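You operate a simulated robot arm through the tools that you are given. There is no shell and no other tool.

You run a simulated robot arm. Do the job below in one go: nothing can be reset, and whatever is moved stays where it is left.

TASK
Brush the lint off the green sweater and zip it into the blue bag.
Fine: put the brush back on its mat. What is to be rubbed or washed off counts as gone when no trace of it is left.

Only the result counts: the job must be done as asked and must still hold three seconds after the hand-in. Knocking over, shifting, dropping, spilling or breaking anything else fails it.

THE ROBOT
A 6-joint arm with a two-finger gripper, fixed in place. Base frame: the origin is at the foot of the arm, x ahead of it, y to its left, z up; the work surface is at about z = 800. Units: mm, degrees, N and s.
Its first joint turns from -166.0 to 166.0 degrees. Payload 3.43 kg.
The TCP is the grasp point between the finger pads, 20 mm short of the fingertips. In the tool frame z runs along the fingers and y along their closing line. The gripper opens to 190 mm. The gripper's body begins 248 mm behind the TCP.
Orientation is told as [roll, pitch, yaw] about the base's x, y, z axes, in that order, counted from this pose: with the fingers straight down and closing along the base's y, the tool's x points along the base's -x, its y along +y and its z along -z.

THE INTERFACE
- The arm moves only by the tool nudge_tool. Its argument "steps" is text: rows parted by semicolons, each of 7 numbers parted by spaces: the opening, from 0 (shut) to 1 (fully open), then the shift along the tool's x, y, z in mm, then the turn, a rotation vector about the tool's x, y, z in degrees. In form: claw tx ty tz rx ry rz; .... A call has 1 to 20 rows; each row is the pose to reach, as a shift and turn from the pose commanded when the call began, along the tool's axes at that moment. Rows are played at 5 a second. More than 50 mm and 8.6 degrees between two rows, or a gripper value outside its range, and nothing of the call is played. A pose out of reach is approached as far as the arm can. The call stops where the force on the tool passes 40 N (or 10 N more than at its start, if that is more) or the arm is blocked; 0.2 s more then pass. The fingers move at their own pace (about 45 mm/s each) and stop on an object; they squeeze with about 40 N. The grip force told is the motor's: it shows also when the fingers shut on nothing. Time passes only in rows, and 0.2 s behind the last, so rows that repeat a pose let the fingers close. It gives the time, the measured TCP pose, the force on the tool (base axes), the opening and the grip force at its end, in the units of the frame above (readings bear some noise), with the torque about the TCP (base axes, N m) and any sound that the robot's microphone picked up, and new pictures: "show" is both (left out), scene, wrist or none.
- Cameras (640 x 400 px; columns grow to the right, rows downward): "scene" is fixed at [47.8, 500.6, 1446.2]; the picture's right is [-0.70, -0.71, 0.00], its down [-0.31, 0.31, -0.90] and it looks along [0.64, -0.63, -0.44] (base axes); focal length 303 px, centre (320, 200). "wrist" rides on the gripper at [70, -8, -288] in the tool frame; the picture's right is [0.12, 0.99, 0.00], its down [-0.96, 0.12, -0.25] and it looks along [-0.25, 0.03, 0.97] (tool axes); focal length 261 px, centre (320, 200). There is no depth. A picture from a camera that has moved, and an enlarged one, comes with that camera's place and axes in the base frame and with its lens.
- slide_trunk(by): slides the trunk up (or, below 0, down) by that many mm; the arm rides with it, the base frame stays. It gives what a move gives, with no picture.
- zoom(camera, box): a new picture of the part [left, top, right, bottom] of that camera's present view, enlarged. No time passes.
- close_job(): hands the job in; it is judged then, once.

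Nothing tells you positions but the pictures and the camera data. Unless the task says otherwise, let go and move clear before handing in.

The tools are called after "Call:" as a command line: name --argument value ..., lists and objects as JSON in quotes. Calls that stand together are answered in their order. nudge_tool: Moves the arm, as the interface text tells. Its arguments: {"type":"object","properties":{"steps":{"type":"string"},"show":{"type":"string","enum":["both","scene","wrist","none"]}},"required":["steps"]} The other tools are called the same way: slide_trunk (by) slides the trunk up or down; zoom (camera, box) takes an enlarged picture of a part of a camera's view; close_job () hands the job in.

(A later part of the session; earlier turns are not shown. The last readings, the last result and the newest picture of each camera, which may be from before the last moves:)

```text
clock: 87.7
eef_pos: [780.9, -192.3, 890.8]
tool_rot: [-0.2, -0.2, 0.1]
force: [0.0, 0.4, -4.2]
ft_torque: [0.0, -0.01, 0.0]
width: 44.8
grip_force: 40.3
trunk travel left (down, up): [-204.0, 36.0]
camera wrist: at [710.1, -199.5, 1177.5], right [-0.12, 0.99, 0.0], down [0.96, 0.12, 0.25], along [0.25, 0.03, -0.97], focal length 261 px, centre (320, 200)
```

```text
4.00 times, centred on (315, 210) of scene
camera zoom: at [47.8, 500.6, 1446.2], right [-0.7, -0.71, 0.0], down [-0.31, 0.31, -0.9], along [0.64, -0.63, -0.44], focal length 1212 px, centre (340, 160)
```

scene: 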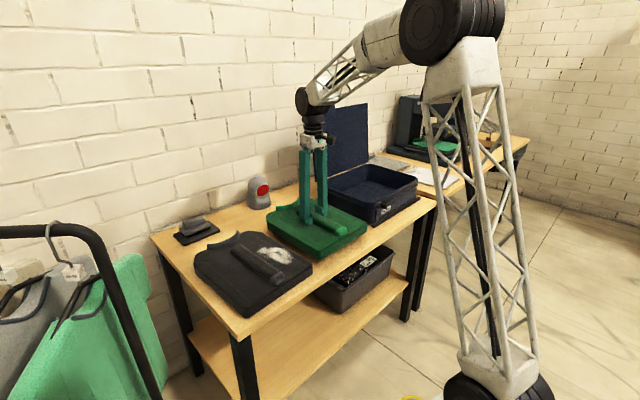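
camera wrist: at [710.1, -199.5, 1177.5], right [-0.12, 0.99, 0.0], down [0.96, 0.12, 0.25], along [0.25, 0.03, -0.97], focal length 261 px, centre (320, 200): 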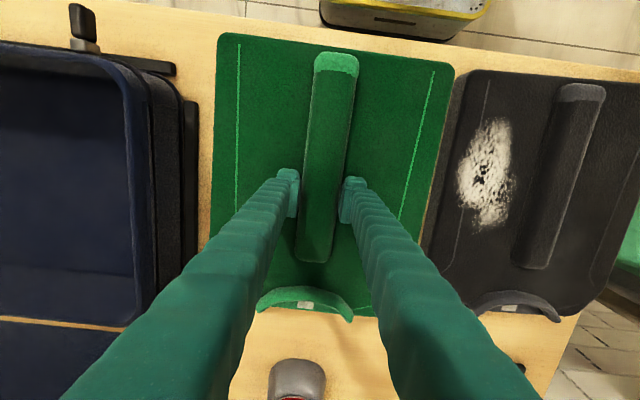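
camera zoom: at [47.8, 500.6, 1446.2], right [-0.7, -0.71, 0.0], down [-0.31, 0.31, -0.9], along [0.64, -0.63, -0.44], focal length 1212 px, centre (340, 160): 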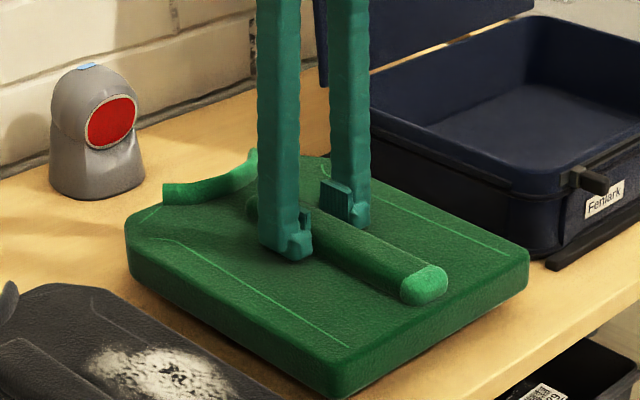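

The sweater is lifted level (4.2 N). I'll raise it to clear the rim, then turn it 90° here, away from the lid.

Call:
nudge_tool --steps "0.05 0 0 -25 0 0 0; 0.05 0 0 -55 0 0 0; 0.05 0 0 -90 0 0 0; 0.05 0 0 -120 0 0 0; 0.05 0 0 -125 0 0 5; 0.05 0 0 -125 0 0 11; 0.05 0 0 -125 0 0 18; 0.05 0 0 -125 0 0 25; 0.05 0 0 -125 0 0 32; 0.05 0 0 -125 0 0 39; 0.05 0 0 -125 0 0 46; 0.05 0 0 -125 0 0 53; 0.05 0 0 -125 0 0 60; 0.05 0 0 -125 0 0 67; 0.05 0 0 -125 0 0 74; 0.05 0 0 -125 0 0 81; 0.05 0 0 -125 0 0 87; 0.05 0 0 -125 0 0 90; 0.05 0 0 -125 0 0 90"

Call:
zoom --camera "scene" --box '[250, 110, 430, 250]'

```text
clock: 91.7
eef_pos: [782.0, -191.6, 1015.4]
tool_rot: [0.1, -0.3, -90.0]
force: [0.0, -0.6, -5.3]
ft_torque: [0.02, -0.01, -0.02]
width: 44.5
grip_force: 39.8
trunk travel left (down, up): [-204.0, 36.0]
camera wrist: at [772.6, -120.1, 1302.4], right [0.99, 0.12, 0.0], down [0.12, -0.96, 0.25], along [0.03, -0.25, -0.97], focal length 261 px, centre (320, 200)
```

scene: 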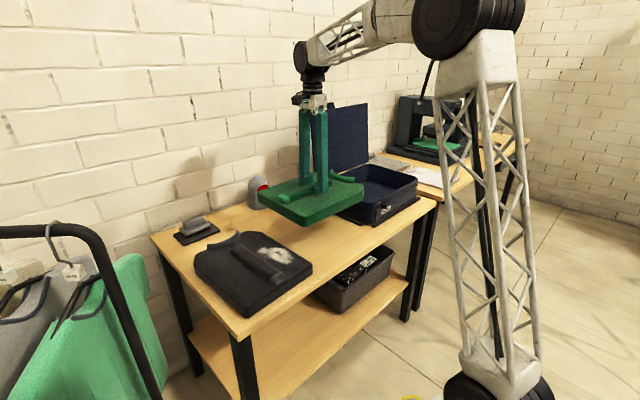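
wrist: 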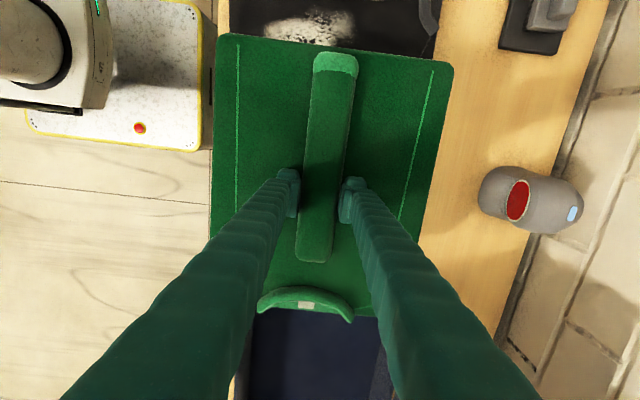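

```text
2.86 times, centred on (340, 180) of scene
camera zoom: at [47.8, 500.6, 1446.2], right [-0.7, -0.71, 0.0], down [-0.31, 0.31, -0.9], along [0.64, -0.63, -0.44], focal length 866 px, centre (263, 257)
```

zoom: 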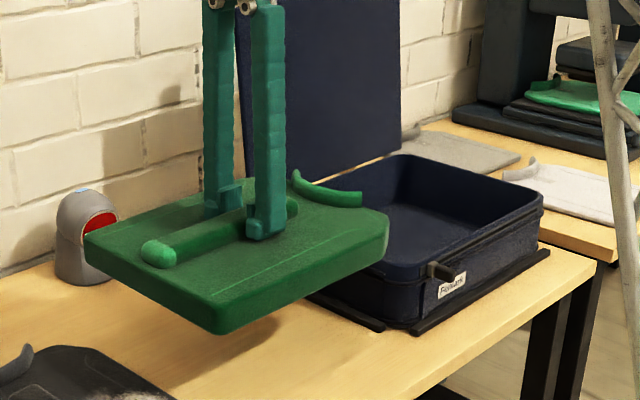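

Call:
zoom --camera "wrist" --box '[190, 200, 450, 350]'

Call:
zoom --camera "wrist" --box '[190, 10, 480, 200]'

```text
2.46 times, centred on (320, 275) of wrist
camera zoom: at [772.6, -120.1, 1302.4], right [0.99, 0.12, 0.0], down [0.12, -0.96, 0.25], along [0.03, -0.25, -0.97], focal length 642 px, centre (320, 15)
```

zoom: 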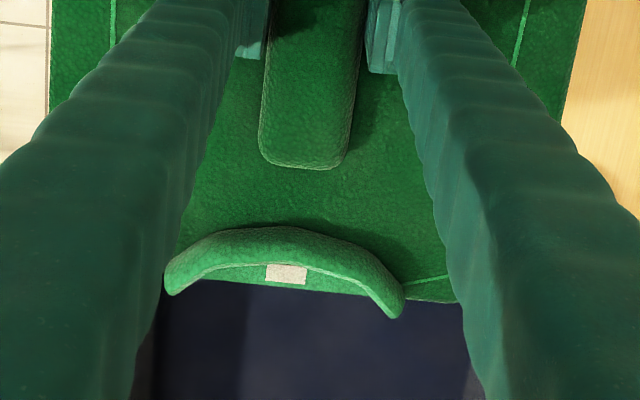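

```text
2.11 times, centred on (335, 105) of wrist
camera zoom: at [772.6, -120.1, 1302.4], right [0.99, 0.12, 0.0], down [0.12, -0.96, 0.25], along [0.03, -0.25, -0.97], focal length 549 px, centre (288, 400)
```

zoom: 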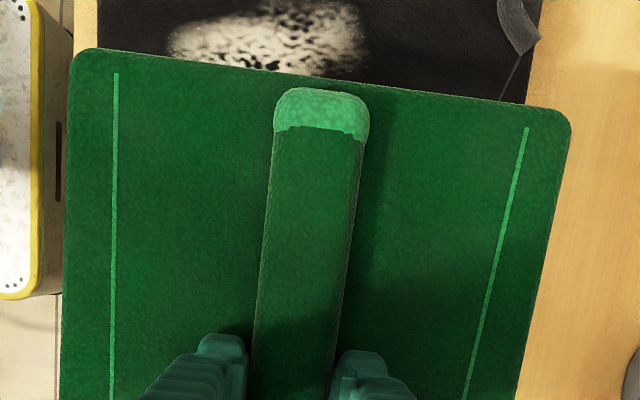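

The sweater is square in the hand (about ±129 mm across, +157/-170 mm lengthwise about the grip). I'll carry it over the bag to (817, -582).

Call:
nudge_tool --steps "0.05 -25 2 0 0 0 0; 0.05 -60 5 0 0 0 0; 0.05 -100 9 0 0 0 0; 0.05 -140 13 0 0 0 0; 0.05 -180 17 0 0 0 0; 0.05 -220 20 0 0 0 0; 0.05 -260 24 0 0 0 0; 0.05 -300 27 0 0 0 0; 0.05 -335 30 0 0 0 0; 0.05 -365 33 0 0 0 0; 0.05 -390 35 0 0 0 0; 0.05 -390 35 0 0 0 0; 0.05 -390 35 0 0 0 0"

Call:
zoom --camera "scene" --box '[300, 90, 450, 240]'

Call:
zoom --camera "wrist" --box '[150, 0, 500, 220]'

```text
clock: 94.5
eef_pos: [814.9, -583.8, 1017.4]
tool_rot: [0.2, -0.3, -89.9]
force: [0.4, 0.1, -4.9]
ft_torque: [-0.03, 0.0, 0.0]
width: 45.0
grip_force: 39.8
trunk travel left (down, up): [-204.0, 36.0]
camera wrist: at [806.1, -512.0, 1305.1], right [0.99, 0.12, 0.0], down [0.12, -0.96, 0.25], along [0.03, -0.25, -0.97], focal length 261 px, centre (320, 200)
```

scene: 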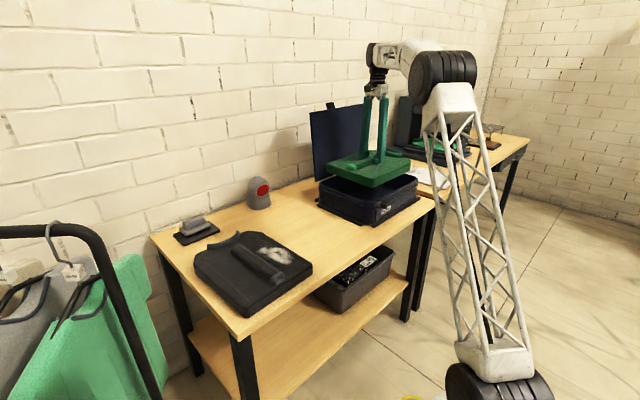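
wrist: 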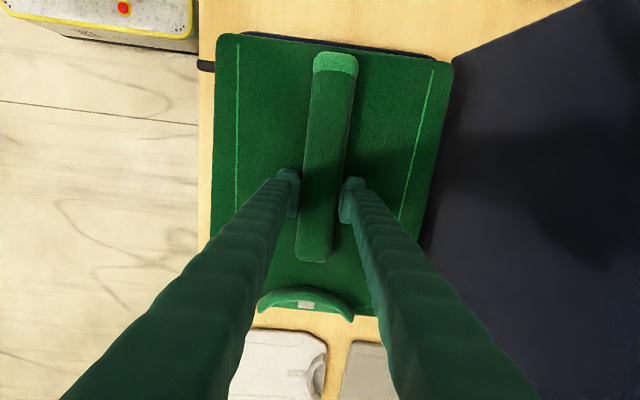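

```text
2.67 times, centred on (375, 165) of scene
camera zoom: at [47.8, 500.6, 1446.2], right [-0.7, -0.71, 0.0], down [-0.31, 0.31, -0.9], along [0.64, -0.63, -0.44], focal length 808 px, centre (173, 293)
```

zoom: 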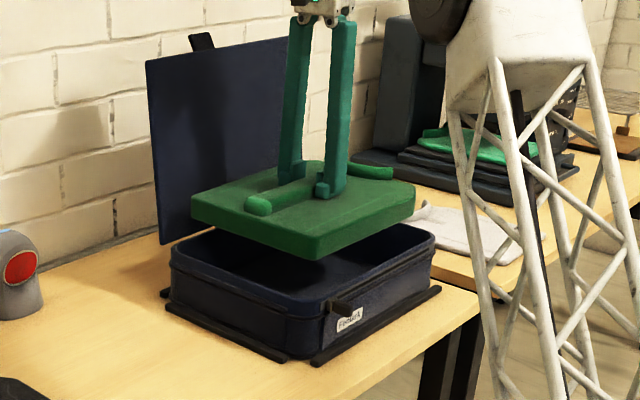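

```text
1.82 times, centred on (325, 110) of wrist
camera zoom: at [806.1, -512.0, 1305.1], right [0.99, 0.12, 0.0], down [0.12, -0.96, 0.25], along [0.03, -0.25, -0.97], focal length 474 px, centre (311, 364)
```

zoom: 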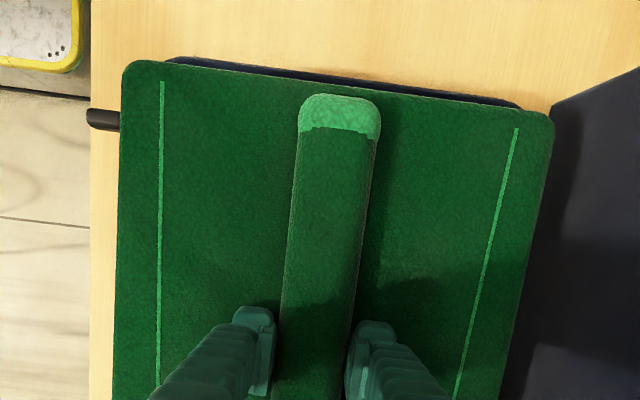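

Positioned above the bag. I'll shift +2.5 mm in x and lower to just above the rim to verify clearances.

Call:
nudge_tool --steps "0.05 0 1 15 0 0 0; 0.05 0 2.5 30 0 0 0; 0.05 0 2.5 43 0 0 0; 0.05 0 2.5 43 0 0 0; 0.05 0 2.5 43 0 0 0"

Call:
zoom --camera "scene" --box '[310, 130, 440, 230]'

Call:
zoom --camera "wrist" --box '[150, 0, 500, 220]'

Call:
zoom --camera "wrist" --box '[180, 200, 480, 380]'

```text
clock: 95.7
eef_pos: [819.1, -583.9, 976.2]
tool_rot: [0.2, -0.1, -89.9]
force: [0.5, 0.6, -3.9]
ft_torque: [-0.03, 0.04, 0.0]
width: 44.7
grip_force: 40.0
trunk travel left (down, up): [-204.0, 36.0]
camera wrist: at [810.2, -512.4, 1262.5], right [0.99, 0.12, 0.0], down [0.12, -0.96, 0.25], along [0.03, -0.25, -0.97], focal length 261 px, centre (320, 200)
```

scene: 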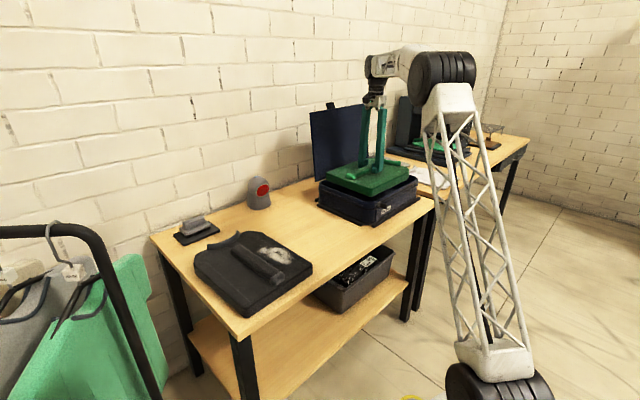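
wrist: 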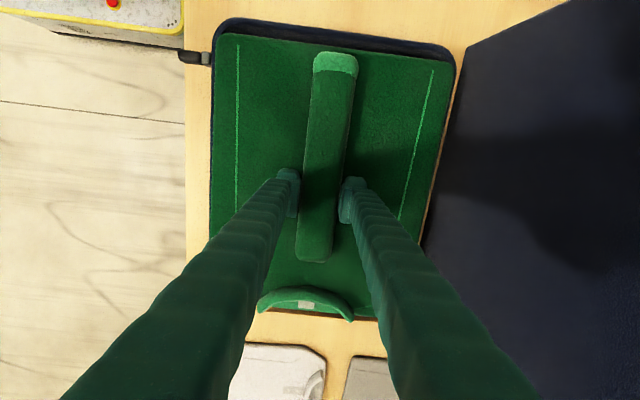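

```text
4.00 times, centred on (375, 180) of scene
camera zoom: at [47.8, 500.6, 1446.2], right [-0.7, -0.71, 0.0], down [-0.31, 0.31, -0.9], along [0.64, -0.63, -0.44], focal length 1212 px, centre (100, 280)
```

zoom: 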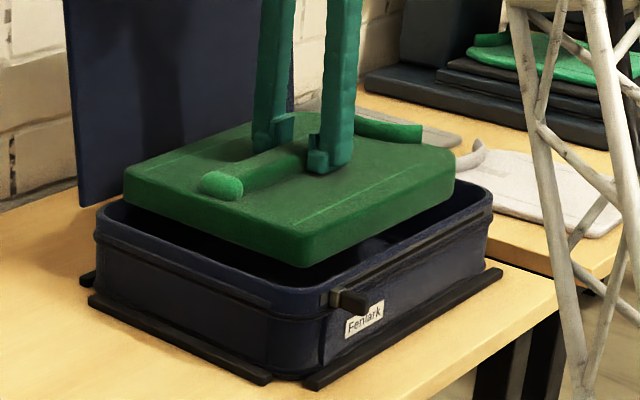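

```text
1.82 times, centred on (325, 110) of wrist
camera zoom: at [810.2, -512.4, 1262.5], right [0.99, 0.12, 0.0], down [0.12, -0.96, 0.25], along [0.03, -0.25, -0.97], focal length 474 px, centre (311, 364)
```

zoom: 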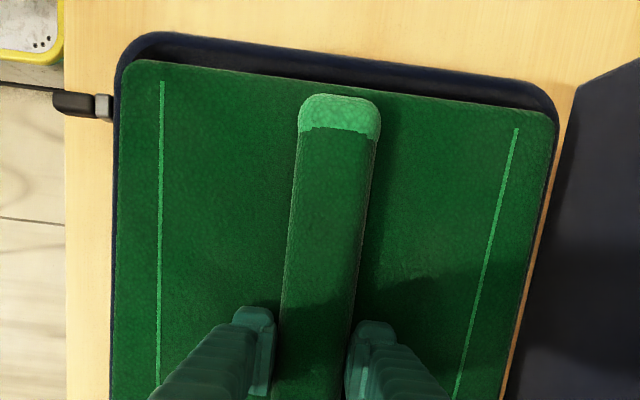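

```text
2.13 times, centred on (330, 290) of wrist
camera zoom: at [810.2, -512.4, 1262.5], right [0.99, 0.12, 0.0], down [0.12, -0.96, 0.25], along [0.03, -0.25, -0.97], focal length 556 px, centre (299, 8)
```

zoom: 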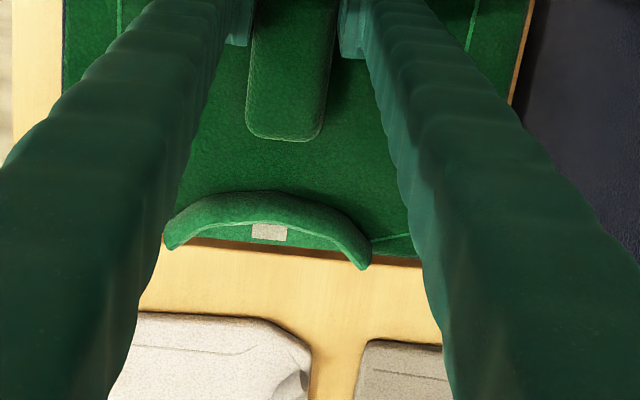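

Clearances look good all round (≈10–12 mm in x, ≈25–30 mm in y). Lowering into the bag, watching the force.

Call:
nudge_tool --steps "0.05 0 0 8 0 0 0; 0.05 0 0 16 0 0 0; 0.05 0 0 24 0 0 0; 0.05 0 0 32 0 0 0; 0.05 0 0 40 0 0 0; 0.05 0 0 40 0 0 0" --show "none"

Call:
zoom --camera "wrist" --box '[150, 0, 500, 220]'

Call:
zoom --camera "scene" --box '[310, 130, 440, 230]'

```text
clock: 97.1
eef_pos: [820.3, -583.6, 932.0]
tool_rot: [0.3, -0.2, -89.9]
force: [0.5, 0.5, -5.1]
ft_torque: [-0.03, 0.03, 0.01]
width: 44.7
grip_force: 39.9
trunk travel left (down, up): [-204.0, 36.0]
```

```text
1.82 times, centred on (325, 110) of wrist
camera zoom: at [811.0, -511.3, 1219.7], right [0.99, 0.12, 0.0], down [0.12, -0.96, 0.25], along [0.03, -0.25, -0.97], focal length 474 px, centre (311, 364)
```

zoom: 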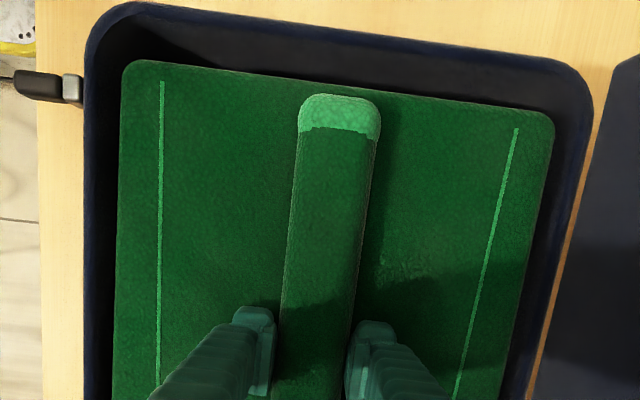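

```text
4.00 times, centred on (375, 180) of scene
camera zoom: at [47.8, 500.6, 1446.2], right [-0.7, -0.71, 0.0], down [-0.31, 0.31, -0.9], along [0.64, -0.63, -0.44], focal length 1212 px, centre (100, 280)
```

zoom: 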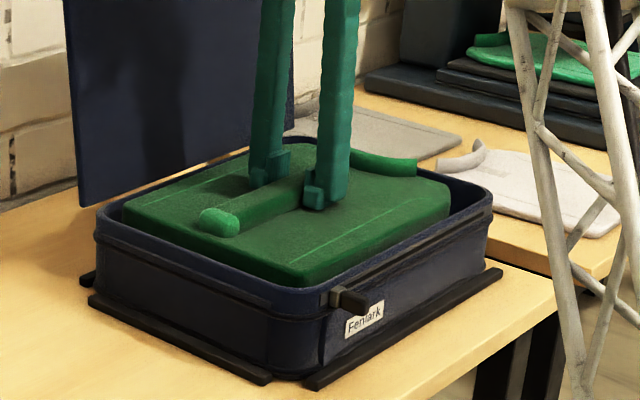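

The sweater is inside the rim with gaps all round. Continuing down.

Call:
nudge_tool --steps "0.05 0 0 8 0 0 0; 0.05 0 0 16 0 0 0; 0.05 0 0 24 0 0 0; 0.05 0 0 32 0 0 0; 0.05 0 0 40 0 0 0; 0.05 0 0 40 0 0 0" --show "none"

Call:
zoom --camera "wrist" --box '[150, 0, 500, 220]'

Call:
zoom --camera "scene" --box '[310, 130, 440, 230]'

```text
clock: 98.5
eef_pos: [819.3, -584.1, 894.1]
tool_rot: [0.3, -0.1, -90.0]
force: [0.4, -0.1, -4.0]
ft_torque: [0.01, 0.0, 0.0]
width: 44.6
grip_force: 39.9
trunk travel left (down, up): [-204.0, 36.0]
```

```text
1.82 times, centred on (325, 110) of wrist
camera zoom: at [811.2, -511.6, 1181.4], right [0.99, 0.12, 0.0], down [0.12, -0.96, 0.25], along [0.03, -0.25, -0.97], focal length 474 px, centre (311, 364)
```

zoom: 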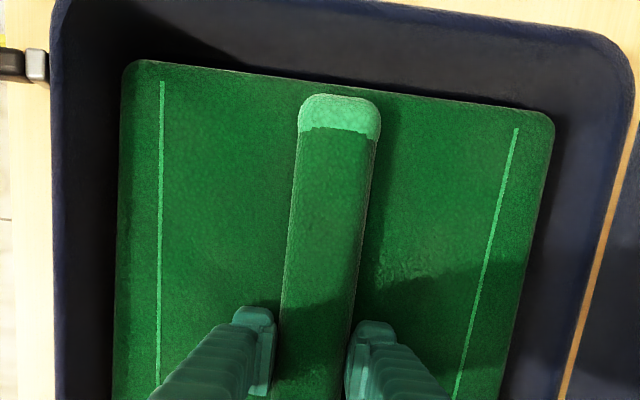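

```text
4.00 times, centred on (375, 180) of scene
camera zoom: at [47.8, 500.6, 1446.2], right [-0.7, -0.71, 0.0], down [-0.31, 0.31, -0.9], along [0.64, -0.63, -0.44], focal length 1212 px, centre (100, 280)
```

zoom: 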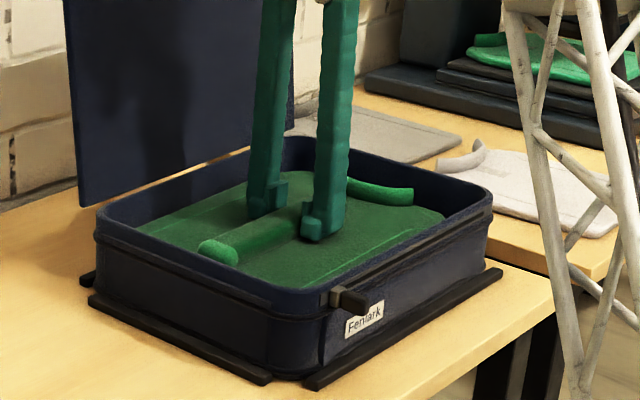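

Call:
nudge_tool --steps "0.05 0 0 4 0 0 0; 0.05 0 0 8 0 0 0; 0.05 0 0 11 0 0 0; 0.05 0 0 14 0 0 0; 0.05 0 0 14 0 0 0" --show "none"

```text
clock: 99.7
eef_pos: [819.2, -582.4, 878.8]
tool_rot: [0.2, -0.2, -89.9]
force: [0.7, -0.6, -4.9]
ft_torque: [0.0, 0.0, -0.01]
width: 44.7
grip_force: 39.9
trunk travel left (down, up): [-204.0, 36.0]
```

Call:
nudge_tool --steps "0.05 0 0 2 0 0 0; 0.05 0 0 4 0 0 0; 0.05 0 0 6 0 0 0; 0.05 0 0 6 0 0 0" --show "none"

```text
clock: 100.7
eef_pos: [820.9, -582.8, 874.2]
tool_rot: [0.2, -0.2, -89.9]
force: [-0.6, -0.5, -5.7]
ft_torque: [0.04, -0.04, -0.01]
width: 44.7
grip_force: 39.4
trunk travel left (down, up): [-204.0, 36.0]
```

Call:
nudge_tool --steps "0.05 0 0 1.5 0 0 0; 0.05 0 0 3 0 0 0; 0.05 0 0 4 0 0 0; 0.05 0 0 4 0 0 0" --show "none"

Call:
zoom --camera "scene" --box '[310, 130, 440, 230]'

```text
clock: 101.7
eef_pos: [820.1, -583.2, 869.1]
tool_rot: [0.1, -0.1, -89.9]
force: [-0.3, 0.9, -4.1]
ft_torque: [0.01, 0.01, -0.02]
width: 44.8
grip_force: 40.1
trunk travel left (down, up): [-204.0, 36.0]
```

```text
4.00 times, centred on (375, 180) of scene
camera zoom: at [47.8, 500.6, 1446.2], right [-0.7, -0.71, 0.0], down [-0.31, 0.31, -0.9], along [0.64, -0.63, -0.44], focal length 1212 px, centre (100, 280)
```

zoom: 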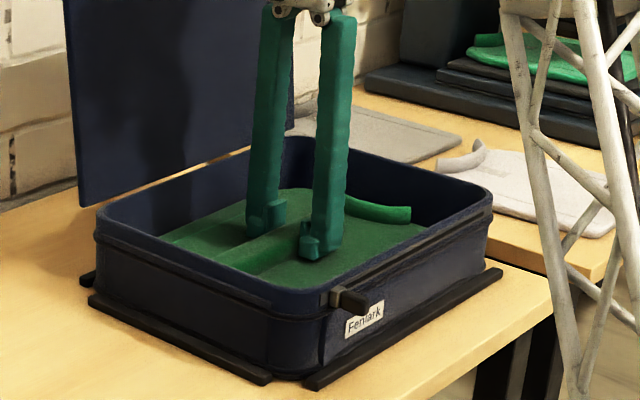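

Call:
nudge_tool --steps "0.05 0 0 1 0 0 0; 0.05 0 0 2 0 0 0; 0.05 0 0 3 0 0 0; 0.05 0 0 3 0 0 0" --show "none"

```text
clock: 102.7
eef_pos: [819.8, -581.9, 867.2]
tool_rot: [0.3, -0.3, -89.9]
force: [5.8, -3.6, 13.1]
ft_torque: [0.0, -0.06, 0.0]
width: 45.0
grip_force: 39.9
trunk travel left (down, up): [-204.0, 36.0]
```

The sweater is on the bag floor. I'll ease up 1 mm and open the fingers.

Call:
nudge_tool --steps "0.05 0 0 -1 0 0 0; 0.3 0 0 -1 0 0 0; 0.38 0 0 -1.5 0 0 0; 0.45 0 0 -2 0 0 0; 0.45 0 0 -2 0 0 0; 0.45 0 0 -2 0 0 0"

Call:
zoom --camera "wrist" --box '[150, 0, 500, 220]'

Call:
zoom --camera "scene" --box '[310, 130, 440, 230]'

```text
clock: 104.1
eef_pos: [820.3, -581.7, 868.0]
tool_rot: [0.2, -0.3, -90.1]
force: [0.3, 0.6, -0.1]
ft_torque: [0.0, -0.02, 0.02]
width: 85.4
grip_force: 0.1
trunk travel left (down, up): [-204.0, 36.0]
camera wrist: at [811.1, -510.6, 1156.0], right [0.99, 0.12, 0.0], down [0.12, -0.96, 0.25], along [0.03, -0.25, -0.97], focal length 261 px, centre (320, 200)
```

scene: 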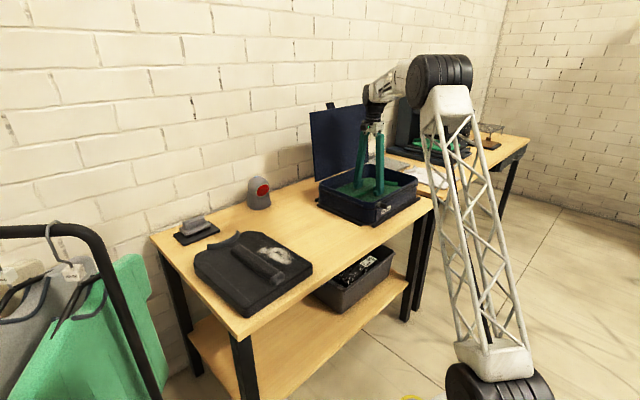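
wrist: 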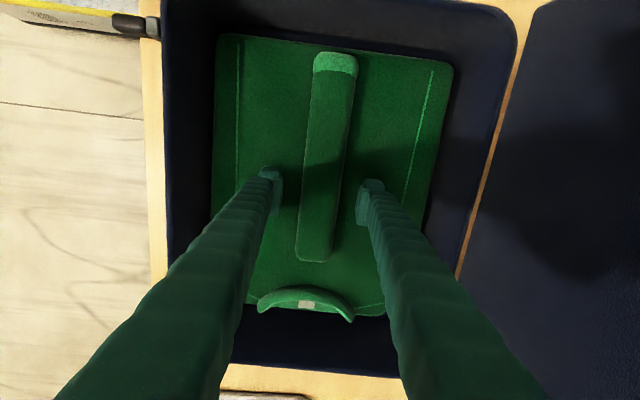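

```text
1.82 times, centred on (325, 110) of wrist
camera zoom: at [811.1, -510.6, 1156.0], right [0.99, 0.12, 0.0], down [0.12, -0.96, 0.25], along [0.03, -0.25, -0.97], focal length 474 px, centre (311, 364)
```

zoom: 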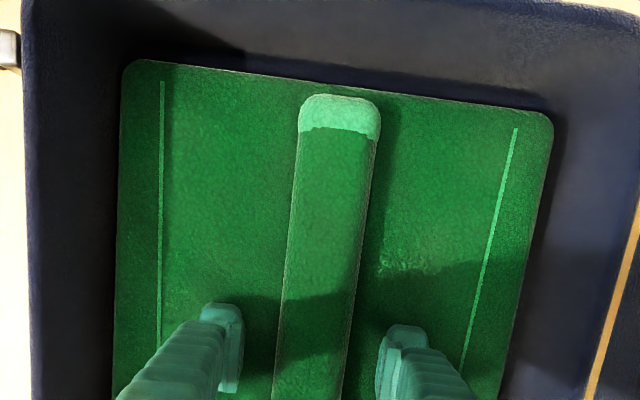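

```text
4.00 times, centred on (375, 180) of scene
camera zoom: at [47.8, 500.6, 1446.2], right [-0.7, -0.71, 0.0], down [-0.31, 0.31, -0.9], along [0.64, -0.63, -0.44], focal length 1212 px, centre (100, 280)
```

zoom: 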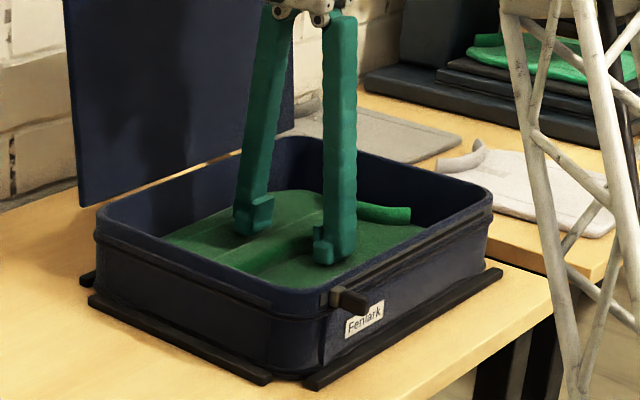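

Call:
zoom --camera "wrist" --box '[330, 110, 420, 180]'

Call:
zoom --camera "wrist" --box '[210, 30, 320, 180]'

```text
5.71 times, centred on (375, 145) of wrist
camera zoom: at [811.1, -510.6, 1156.0], right [0.99, 0.12, 0.0], down [0.12, -0.96, 0.25], along [0.03, -0.25, -0.97], focal length 1489 px, centre (6, 514)
```

zoom: 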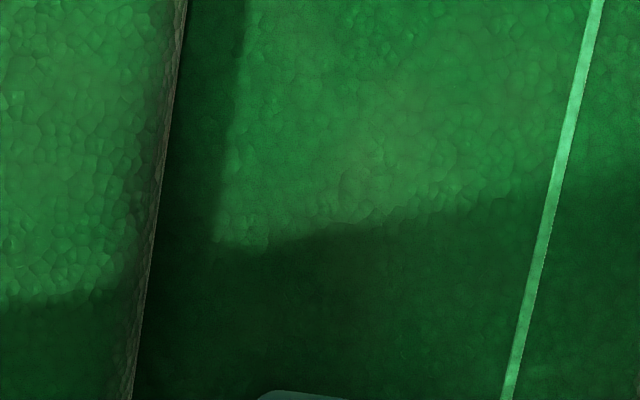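

```text
2.67 times, centred on (265, 105) of wrist
camera zoom: at [811.1, -510.6, 1156.0], right [0.99, 0.12, 0.0], down [0.12, -0.96, 0.25], along [0.03, -0.25, -0.97], focal length 695 px, centre (467, 453)
```

zoom: 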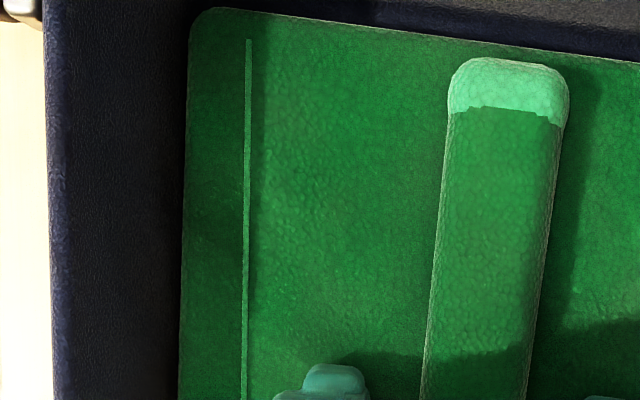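

The sweater lies flat and clean in the bag. Backing straight up out of it.

Call:
nudge_tool --steps "0.45 0 0 -15 0 0 0; 0.45 0 0 -45 0 0 0; 0.45 0 0 -85 0 0 0; 0.45 0 0 -130 0 0 0; 0.45 0 0 -175 0 0 0; 0.45 0 0 -215 0 0 0; 0.45 0 0 -240 0 0 0; 0.45 0 0 -240 0 0 0"

Call:
zoom --camera "scene" --box '[300, 90, 440, 230]'

Call:
zoom --camera "wrist" --box '[380, 0, 640, 260]'

```text
clock: 105.9
eef_pos: [821.9, -582.1, 1109.8]
tool_rot: [0.2, -0.2, -89.9]
force: [-0.4, -0.6, 0.0]
ft_torque: [-0.01, 0.02, 0.0]
width: 85.8
grip_force: 0.0
trunk travel left (down, up): [-204.0, 36.0]
camera wrist: at [812.9, -510.1, 1397.1], right [0.99, 0.12, 0.0], down [0.12, -0.96, 0.25], along [0.03, -0.25, -0.97], focal length 261 px, centre (320, 200)
```

scene: 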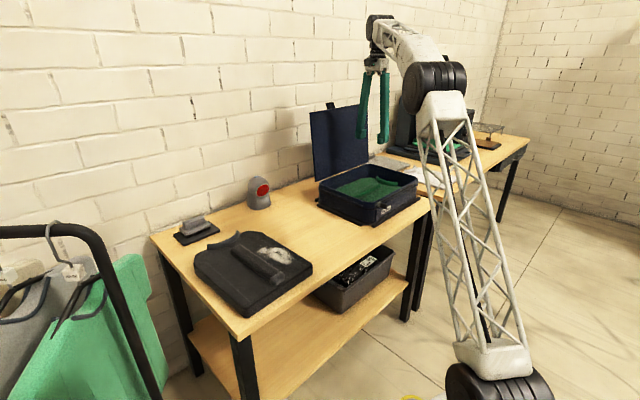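
wrist: 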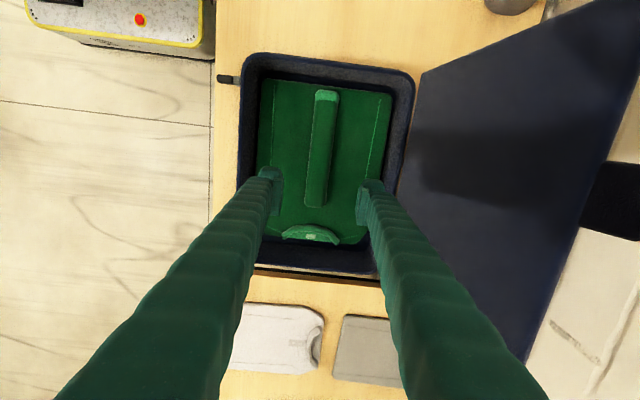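

```text
2.86 times, centred on (370, 160) of scene
camera zoom: at [47.8, 500.6, 1446.2], right [-0.7, -0.71, 0.0], down [-0.31, 0.31, -0.9], along [0.64, -0.63, -0.44], focal length 866 px, centre (177, 314)
```

zoom: 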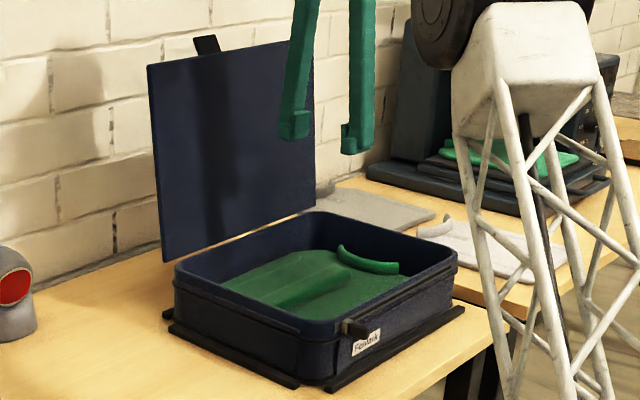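

```text
1.54 times, centred on (510, 130) of wrist
camera zoom: at [812.9, -510.1, 1397.1], right [0.99, 0.12, 0.0], down [0.12, -0.96, 0.25], along [0.03, -0.25, -0.97], focal length 401 px, centre (28, 308)
```

zoom: 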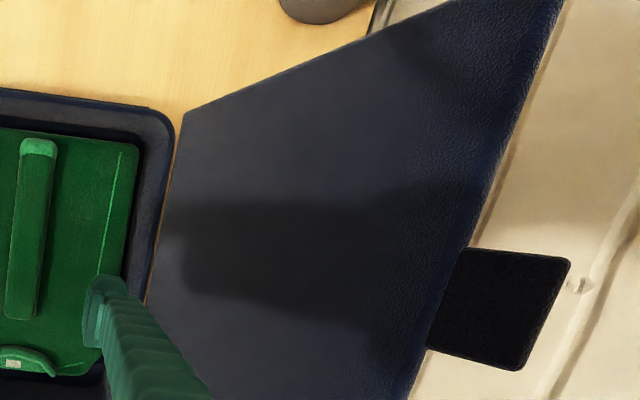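

Next is the lid. It's hinged at the back (about x 982, z 905) and leans slightly back, with its top edge at about (1011, z 1220) and a tab near y≈-527. I'll hook its top from behind with closed fingers at y≈-600 and pull it over. First I'll un-turn the hand and move in closer.

Call:
nudge_tool --steps "0.4 7 -16 -4 0 0 -8; 0.3 15 -33 -8 0 0 -16; 0.2 22 -50 -12 0 0 -24; 0.1 30 -66 -16 0 0 -32; 0 37 -83 -20 0 0 -40; 0 45 -100 -24 0 0 -48; 0 52 -116 -28 0 0 -56; 0 60 -133 -32 0 0 -64; 0 67 -150 -36 0 0 -72; 0 75 -166 -38 0 0 -80; 0 82 -182 -40 0 0 -88; 0 82 -182 -40 0 0 -90; 0 82 -182 -40 0 0 -90"

Call:
zoom --camera "wrist" --box '[0, 60, 320, 400]'

```text
clock: 108.7
eef_pos: [636.0, -499.5, 1149.8]
tool_rot: [-0.2, -0.2, 0.2]
force: [-0.5, 0.5, -0.6]
ft_torque: [-0.03, 0.0, 0.0]
width: 0.0
grip_force: 34.1
trunk travel left (down, up): [-204.0, 36.0]
camera wrist: at [565.8, -507.7, 1435.5], right [-0.12, 0.99, 0.0], down [0.96, 0.12, 0.25], along [0.25, 0.03, -0.97], focal length 261 px, centre (320, 200)
```

scene: 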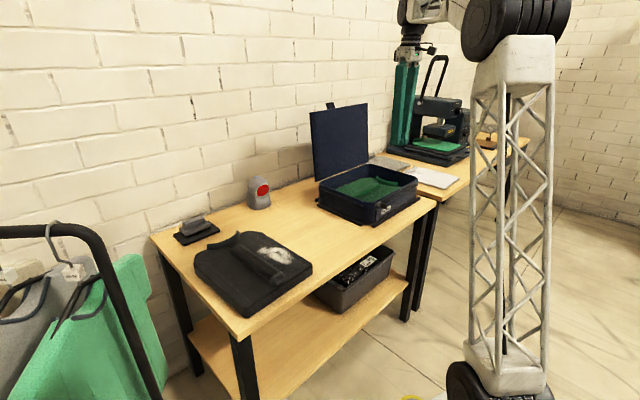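
wrist: 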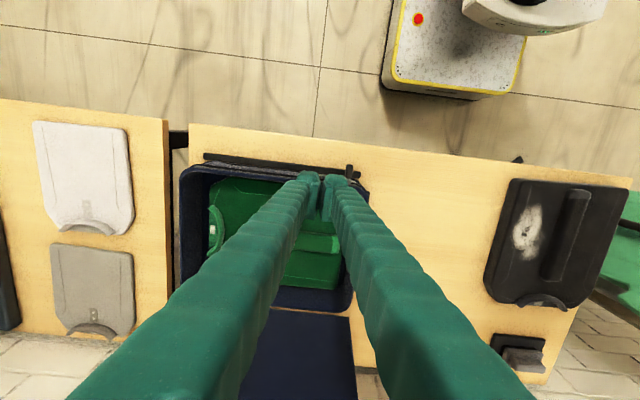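

```text
1.18 times, centred on (160, 230) of wrist
camera zoom: at [565.8, -507.7, 1435.5], right [-0.12, 0.99, 0.0], down [0.96, 0.12, 0.25], along [0.25, 0.03, -0.97], focal length 307 px, centre (508, 165)
```

zoom: 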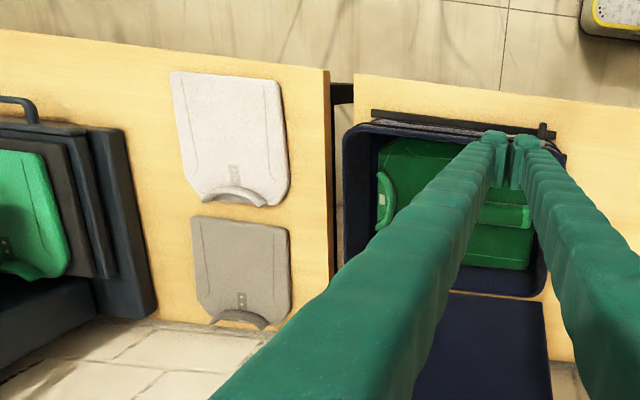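

Fingers closed. Now tilting the tool 60° outward while rising to a staging point in front of and above the lid.

Call:
nudge_tool --steps "0 -30 -12 -20 0 -7.5 0; 0 -62 -25 -40 0 -15 0; 0 -96 -37 -60 0 -22.5 0; 0 -130 -50 -80 0 -30 0; 0 -164 -62 -98 0 -37.5 0; 0 -198 -75 -116 0 -45 0; 0 -232 -88 -134 0 -52.5 0; 0 -264 -100 -150 0 -60 0; 0 -264 -100 -150 0 -60 0; 0 -264 -100 -150 0 -60 0"

Call:
zoom --camera "scene" --box '[290, 20, 470, 230]'

```text
clock: 110.9
eef_pos: [902.7, -600.4, 1299.8]
tool_rot: [-0.4, -60.3, 0.4]
force: [-0.3, 0.2, -1.0]
ft_torque: [-0.01, 0.02, 0.02]
width: 0.0
grip_force: 34.1
trunk travel left (down, up): [-204.0, 36.0]
camera wrist: at [618.2, -608.8, 1380.6], right [-0.06, 0.99, -0.11], down [0.26, 0.12, 0.96], along [0.96, 0.03, -0.27], focal length 261 px, centre (320, 200)
```

scene: 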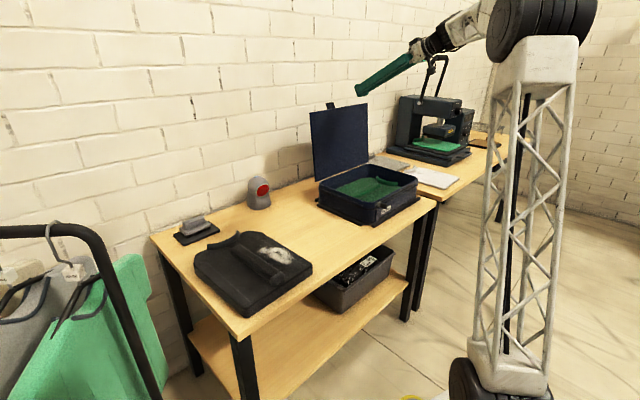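
wrist: 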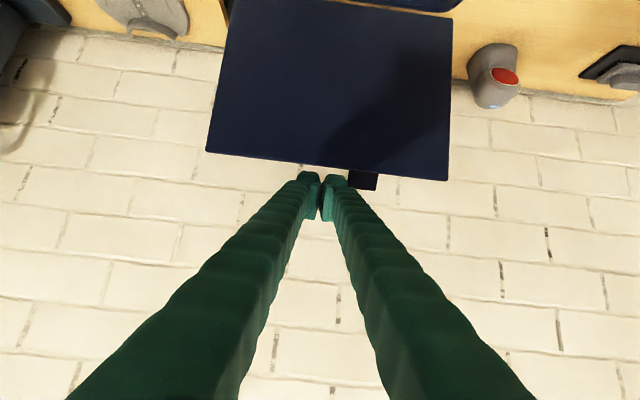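

```text
1.90 times, centred on (380, 125) of scene
camera zoom: at [47.8, 500.6, 1446.2], right [-0.7, -0.71, 0.0], down [-0.31, 0.31, -0.9], along [0.64, -0.63, -0.44], focal length 577 px, centre (206, 343)
```

zoom: 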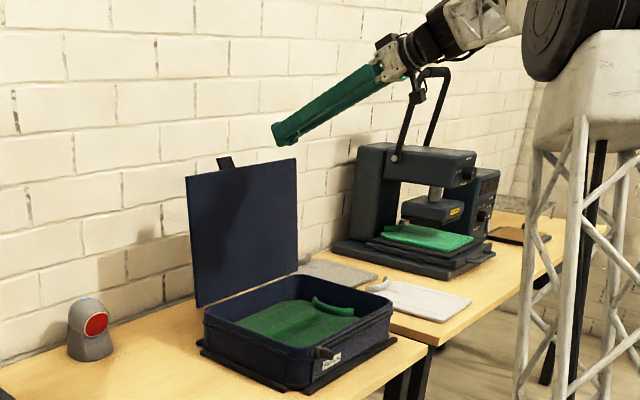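

The view confirms the lid's top edge at z≈1213, spanning y -785…-390, with the tab at y≈-530. Moving the fingertips over and behind the top edge at y≈-600.

Call:
nudge_tool --steps "0 -21 0 34 0 0 0; 0 -42 0 68 0 0 0; 0 -63 0 102 0 0 0; 0 -83.6 0 136.5 0 0 0; 0 -83.6 0 136.5 0 0 0; 0 -83.6 0 136.5 0 0 0"

Call:
zoom --camera "scene" --box '[290, 50, 420, 200]'

Call:
zoom --camera "wrist" --box '[220, 60, 460, 230]'

```text
clock: 112.3
eef_pos: [1061.1, -596.5, 1305.8]
tool_rot: [-0.3, -60.1, 0.3]
force: [-1.0, 0.8, 0.3]
ft_torque: [-0.02, 0.02, 0.0]
width: 0.2
grip_force: 34.2
trunk travel left (down, up): [-204.0, 36.0]
camera wrist: at [777.8, -604.5, 1387.3], right [-0.06, 0.99, -0.11], down [0.26, 0.12, 0.96], along [0.96, 0.03, -0.27], focal length 261 px, centre (320, 200)
```

scene: 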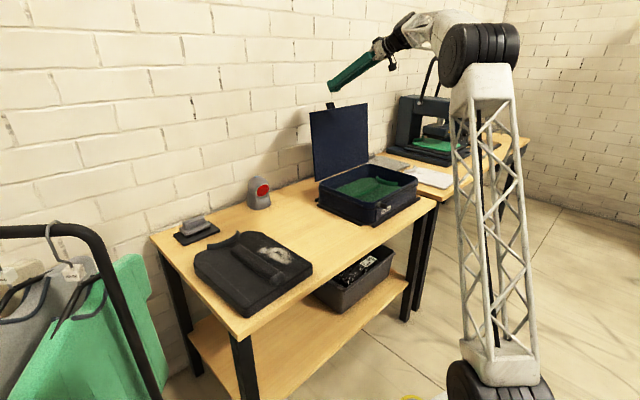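
wrist: 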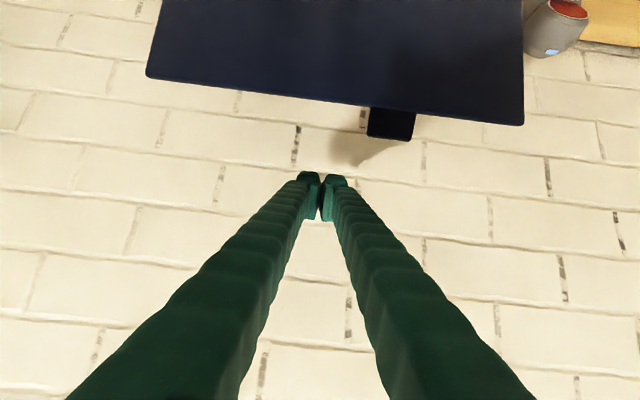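

```text
2.67 times, centred on (355, 125) of scene
camera zoom: at [47.8, 500.6, 1446.2], right [-0.7, -0.71, 0.0], down [-0.31, 0.31, -0.9], along [0.64, -0.63, -0.44], focal length 808 px, centre (227, 400)
```

zoom: 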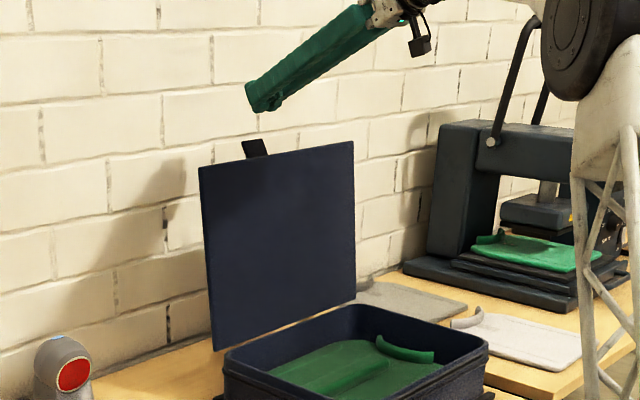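

```text
2.35 times, centred on (340, 145) of wrist
camera zoom: at [777.8, -604.5, 1387.3], right [-0.06, 0.99, -0.11], down [0.26, 0.12, 0.96], along [0.96, 0.03, -0.27], focal length 613 px, centre (273, 329)
```

zoom: 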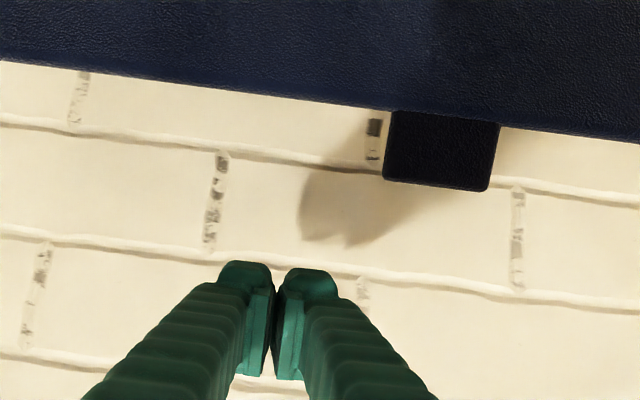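

The fingertips are above and behind the lid's edge. Lowering 80 mm behind it.

Call:
nudge_tool --steps "0 23 0 13.2 0 0 0; 0 46 0 26.4 0 0 0; 0 69.5 0 39.6 0 0 0; 0 69.5 0 39.6 0 0 0"

Call:
zoom --camera "scene" --box '[290, 50, 420, 200]'

Call:
zoom --camera "wrist" --box '[220, 60, 460, 230]'

```text
clock: 113.3
eef_pos: [1057.3, -598.9, 1225.3]
tool_rot: [-0.4, -60.1, 0.3]
force: [-1.0, 0.7, 0.3]
ft_torque: [-0.01, -0.01, -0.01]
width: 0.0
grip_force: 34.9
trunk travel left (down, up): [-204.0, 36.0]
camera wrist: at [774.6, -608.0, 1307.2], right [-0.06, 0.99, -0.11], down [0.26, 0.12, 0.96], along [0.96, 0.03, -0.27], focal length 261 px, centre (320, 200)
```

scene: 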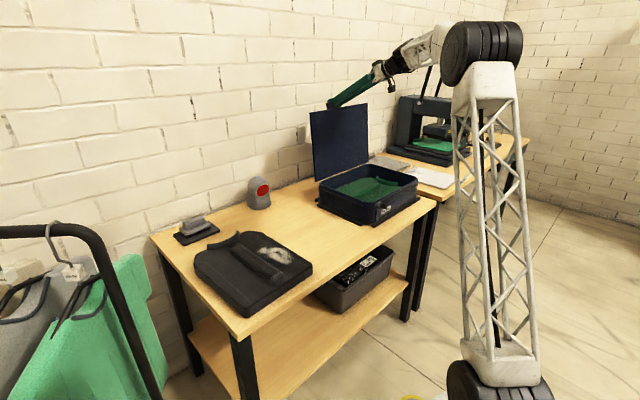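
wrist: 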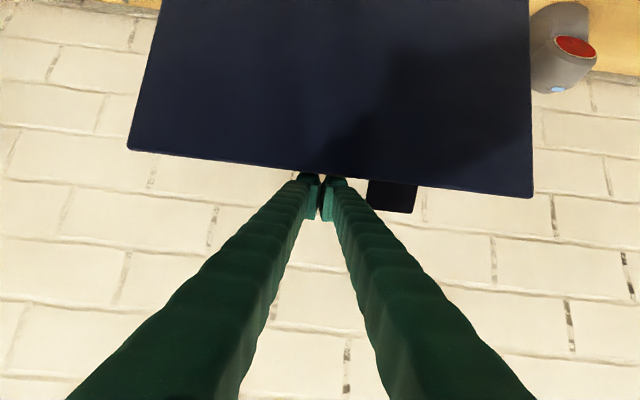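

```text
2.67 times, centred on (355, 125) of scene
camera zoom: at [47.8, 500.6, 1446.2], right [-0.7, -0.71, 0.0], down [-0.31, 0.31, -0.9], along [0.64, -0.63, -0.44], focal length 808 px, centre (227, 400)
```

zoom: 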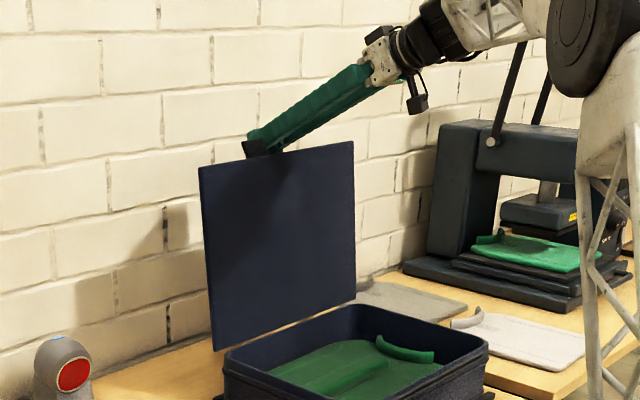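

```text
2.35 times, centred on (340, 145) of wrist
camera zoom: at [774.6, -608.0, 1307.2], right [-0.06, 0.99, -0.11], down [0.26, 0.12, 0.96], along [0.96, 0.03, -0.27], focal length 613 px, centre (273, 329)
```

zoom: 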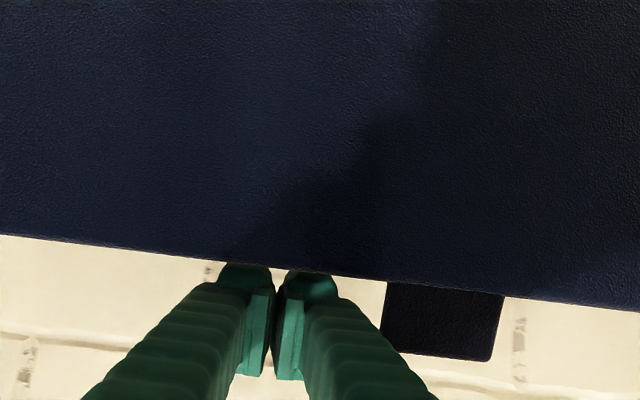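

The tips are only just behind the edge. I'll go about 25 mm further along the tool axis for a deeper hook.

Call:
nudge_tool --steps "0 1.5 0 12 0 0 0; 0 3.1 0 24.8 0 0 0; 0 3.1 0 24.8 0 0 0" --show "none"

Call:
zoom --camera "scene" --box '[290, 50, 420, 200]'

Call:
zoom --camera "wrist" --box '[220, 60, 460, 230]'

```text
clock: 114.1
eef_pos: [1079.2, -600.0, 1209.9]
tool_rot: [-0.3, -60.1, 0.5]
force: [0.8, 0.4, 0.0]
ft_torque: [0.02, 0.01, 0.03]
width: 0.0
grip_force: 34.2
trunk travel left (down, up): [-204.0, 36.0]
```

```text
2.67 times, centred on (355, 125) of scene
camera zoom: at [47.8, 500.6, 1446.2], right [-0.7, -0.71, 0.0], down [-0.31, 0.31, -0.9], along [0.64, -0.63, -0.44], focal length 808 px, centre (227, 400)
```

zoom: 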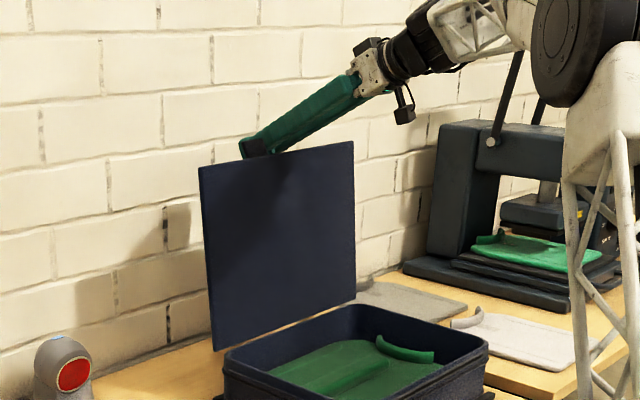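

```text
2.35 times, centred on (340, 145) of wrist
camera zoom: at [795.2, -608.2, 1291.0], right [-0.06, 0.99, -0.11], down [0.26, 0.12, 0.96], along [0.96, 0.03, -0.27], focal length 613 px, centre (273, 329)
```

zoom: 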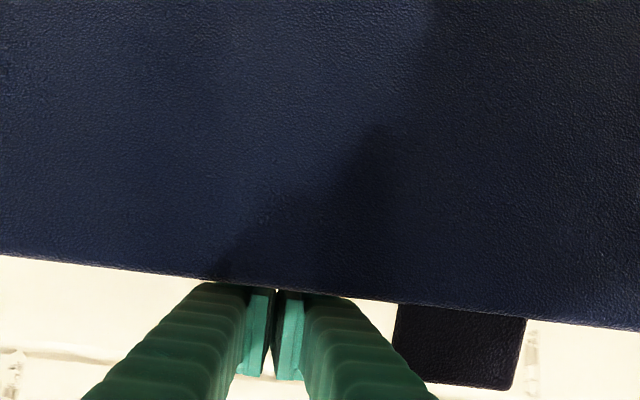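

Good hook. Now pulling the lid forward slowly along its arc through vertical.

Call:
nudge_tool --steps "0 5 0 -8.7 0 0 0; 0 8 0 -13.9 0 0 0; 0 11.5 0 -23 0 0 0; 0 15.3 0 -32.7 0 0 0; 0 20 0 -42 0 0 0; 0 24.9 0 -51.4 0 0 0; 0 31.3 0 -62.7 0 0 0; 0 31.3 0 -62.7 0 0 0"

Call:
zoom --camera "scene" --box '[290, 50, 420, 200]'

```text
clock: 115.9
eef_pos: [1011.5, -599.5, 1215.1]
tool_rot: [-0.5, -60.2, 0.3]
force: [0.3, -0.8, 2.2]
ft_torque: [0.11, 0.11, 0.04]
width: 0.0
grip_force: 33.9
trunk travel left (down, up): [-204.0, 36.0]
camera wrist: at [727.1, -607.6, 1296.4], right [-0.06, 0.99, -0.11], down [0.26, 0.12, 0.96], along [0.96, 0.03, -0.27], focal length 261 px, centre (320, 200)
```

scene: 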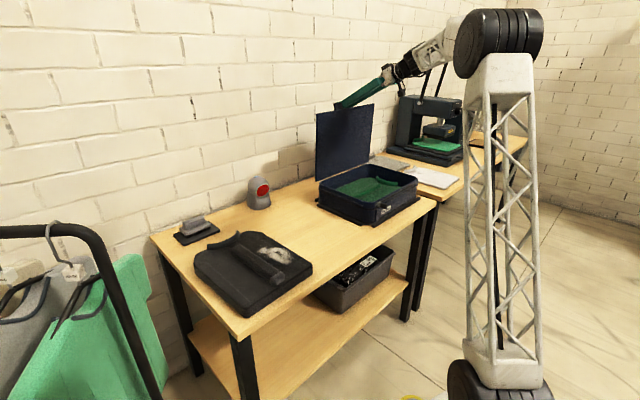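
wrist: 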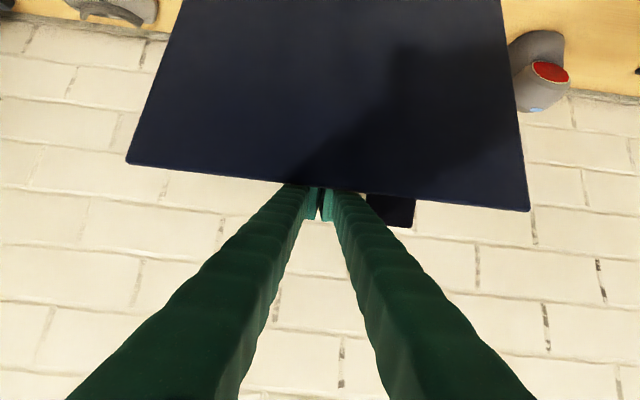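

```text
2.67 times, centred on (355, 125) of scene
camera zoom: at [47.8, 500.6, 1446.2], right [-0.7, -0.71, 0.0], down [-0.31, 0.31, -0.9], along [0.64, -0.63, -0.44], focal length 808 px, centre (227, 400)
```

zoom: 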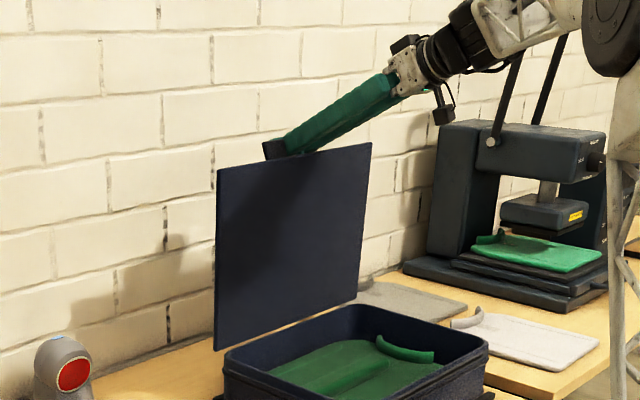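

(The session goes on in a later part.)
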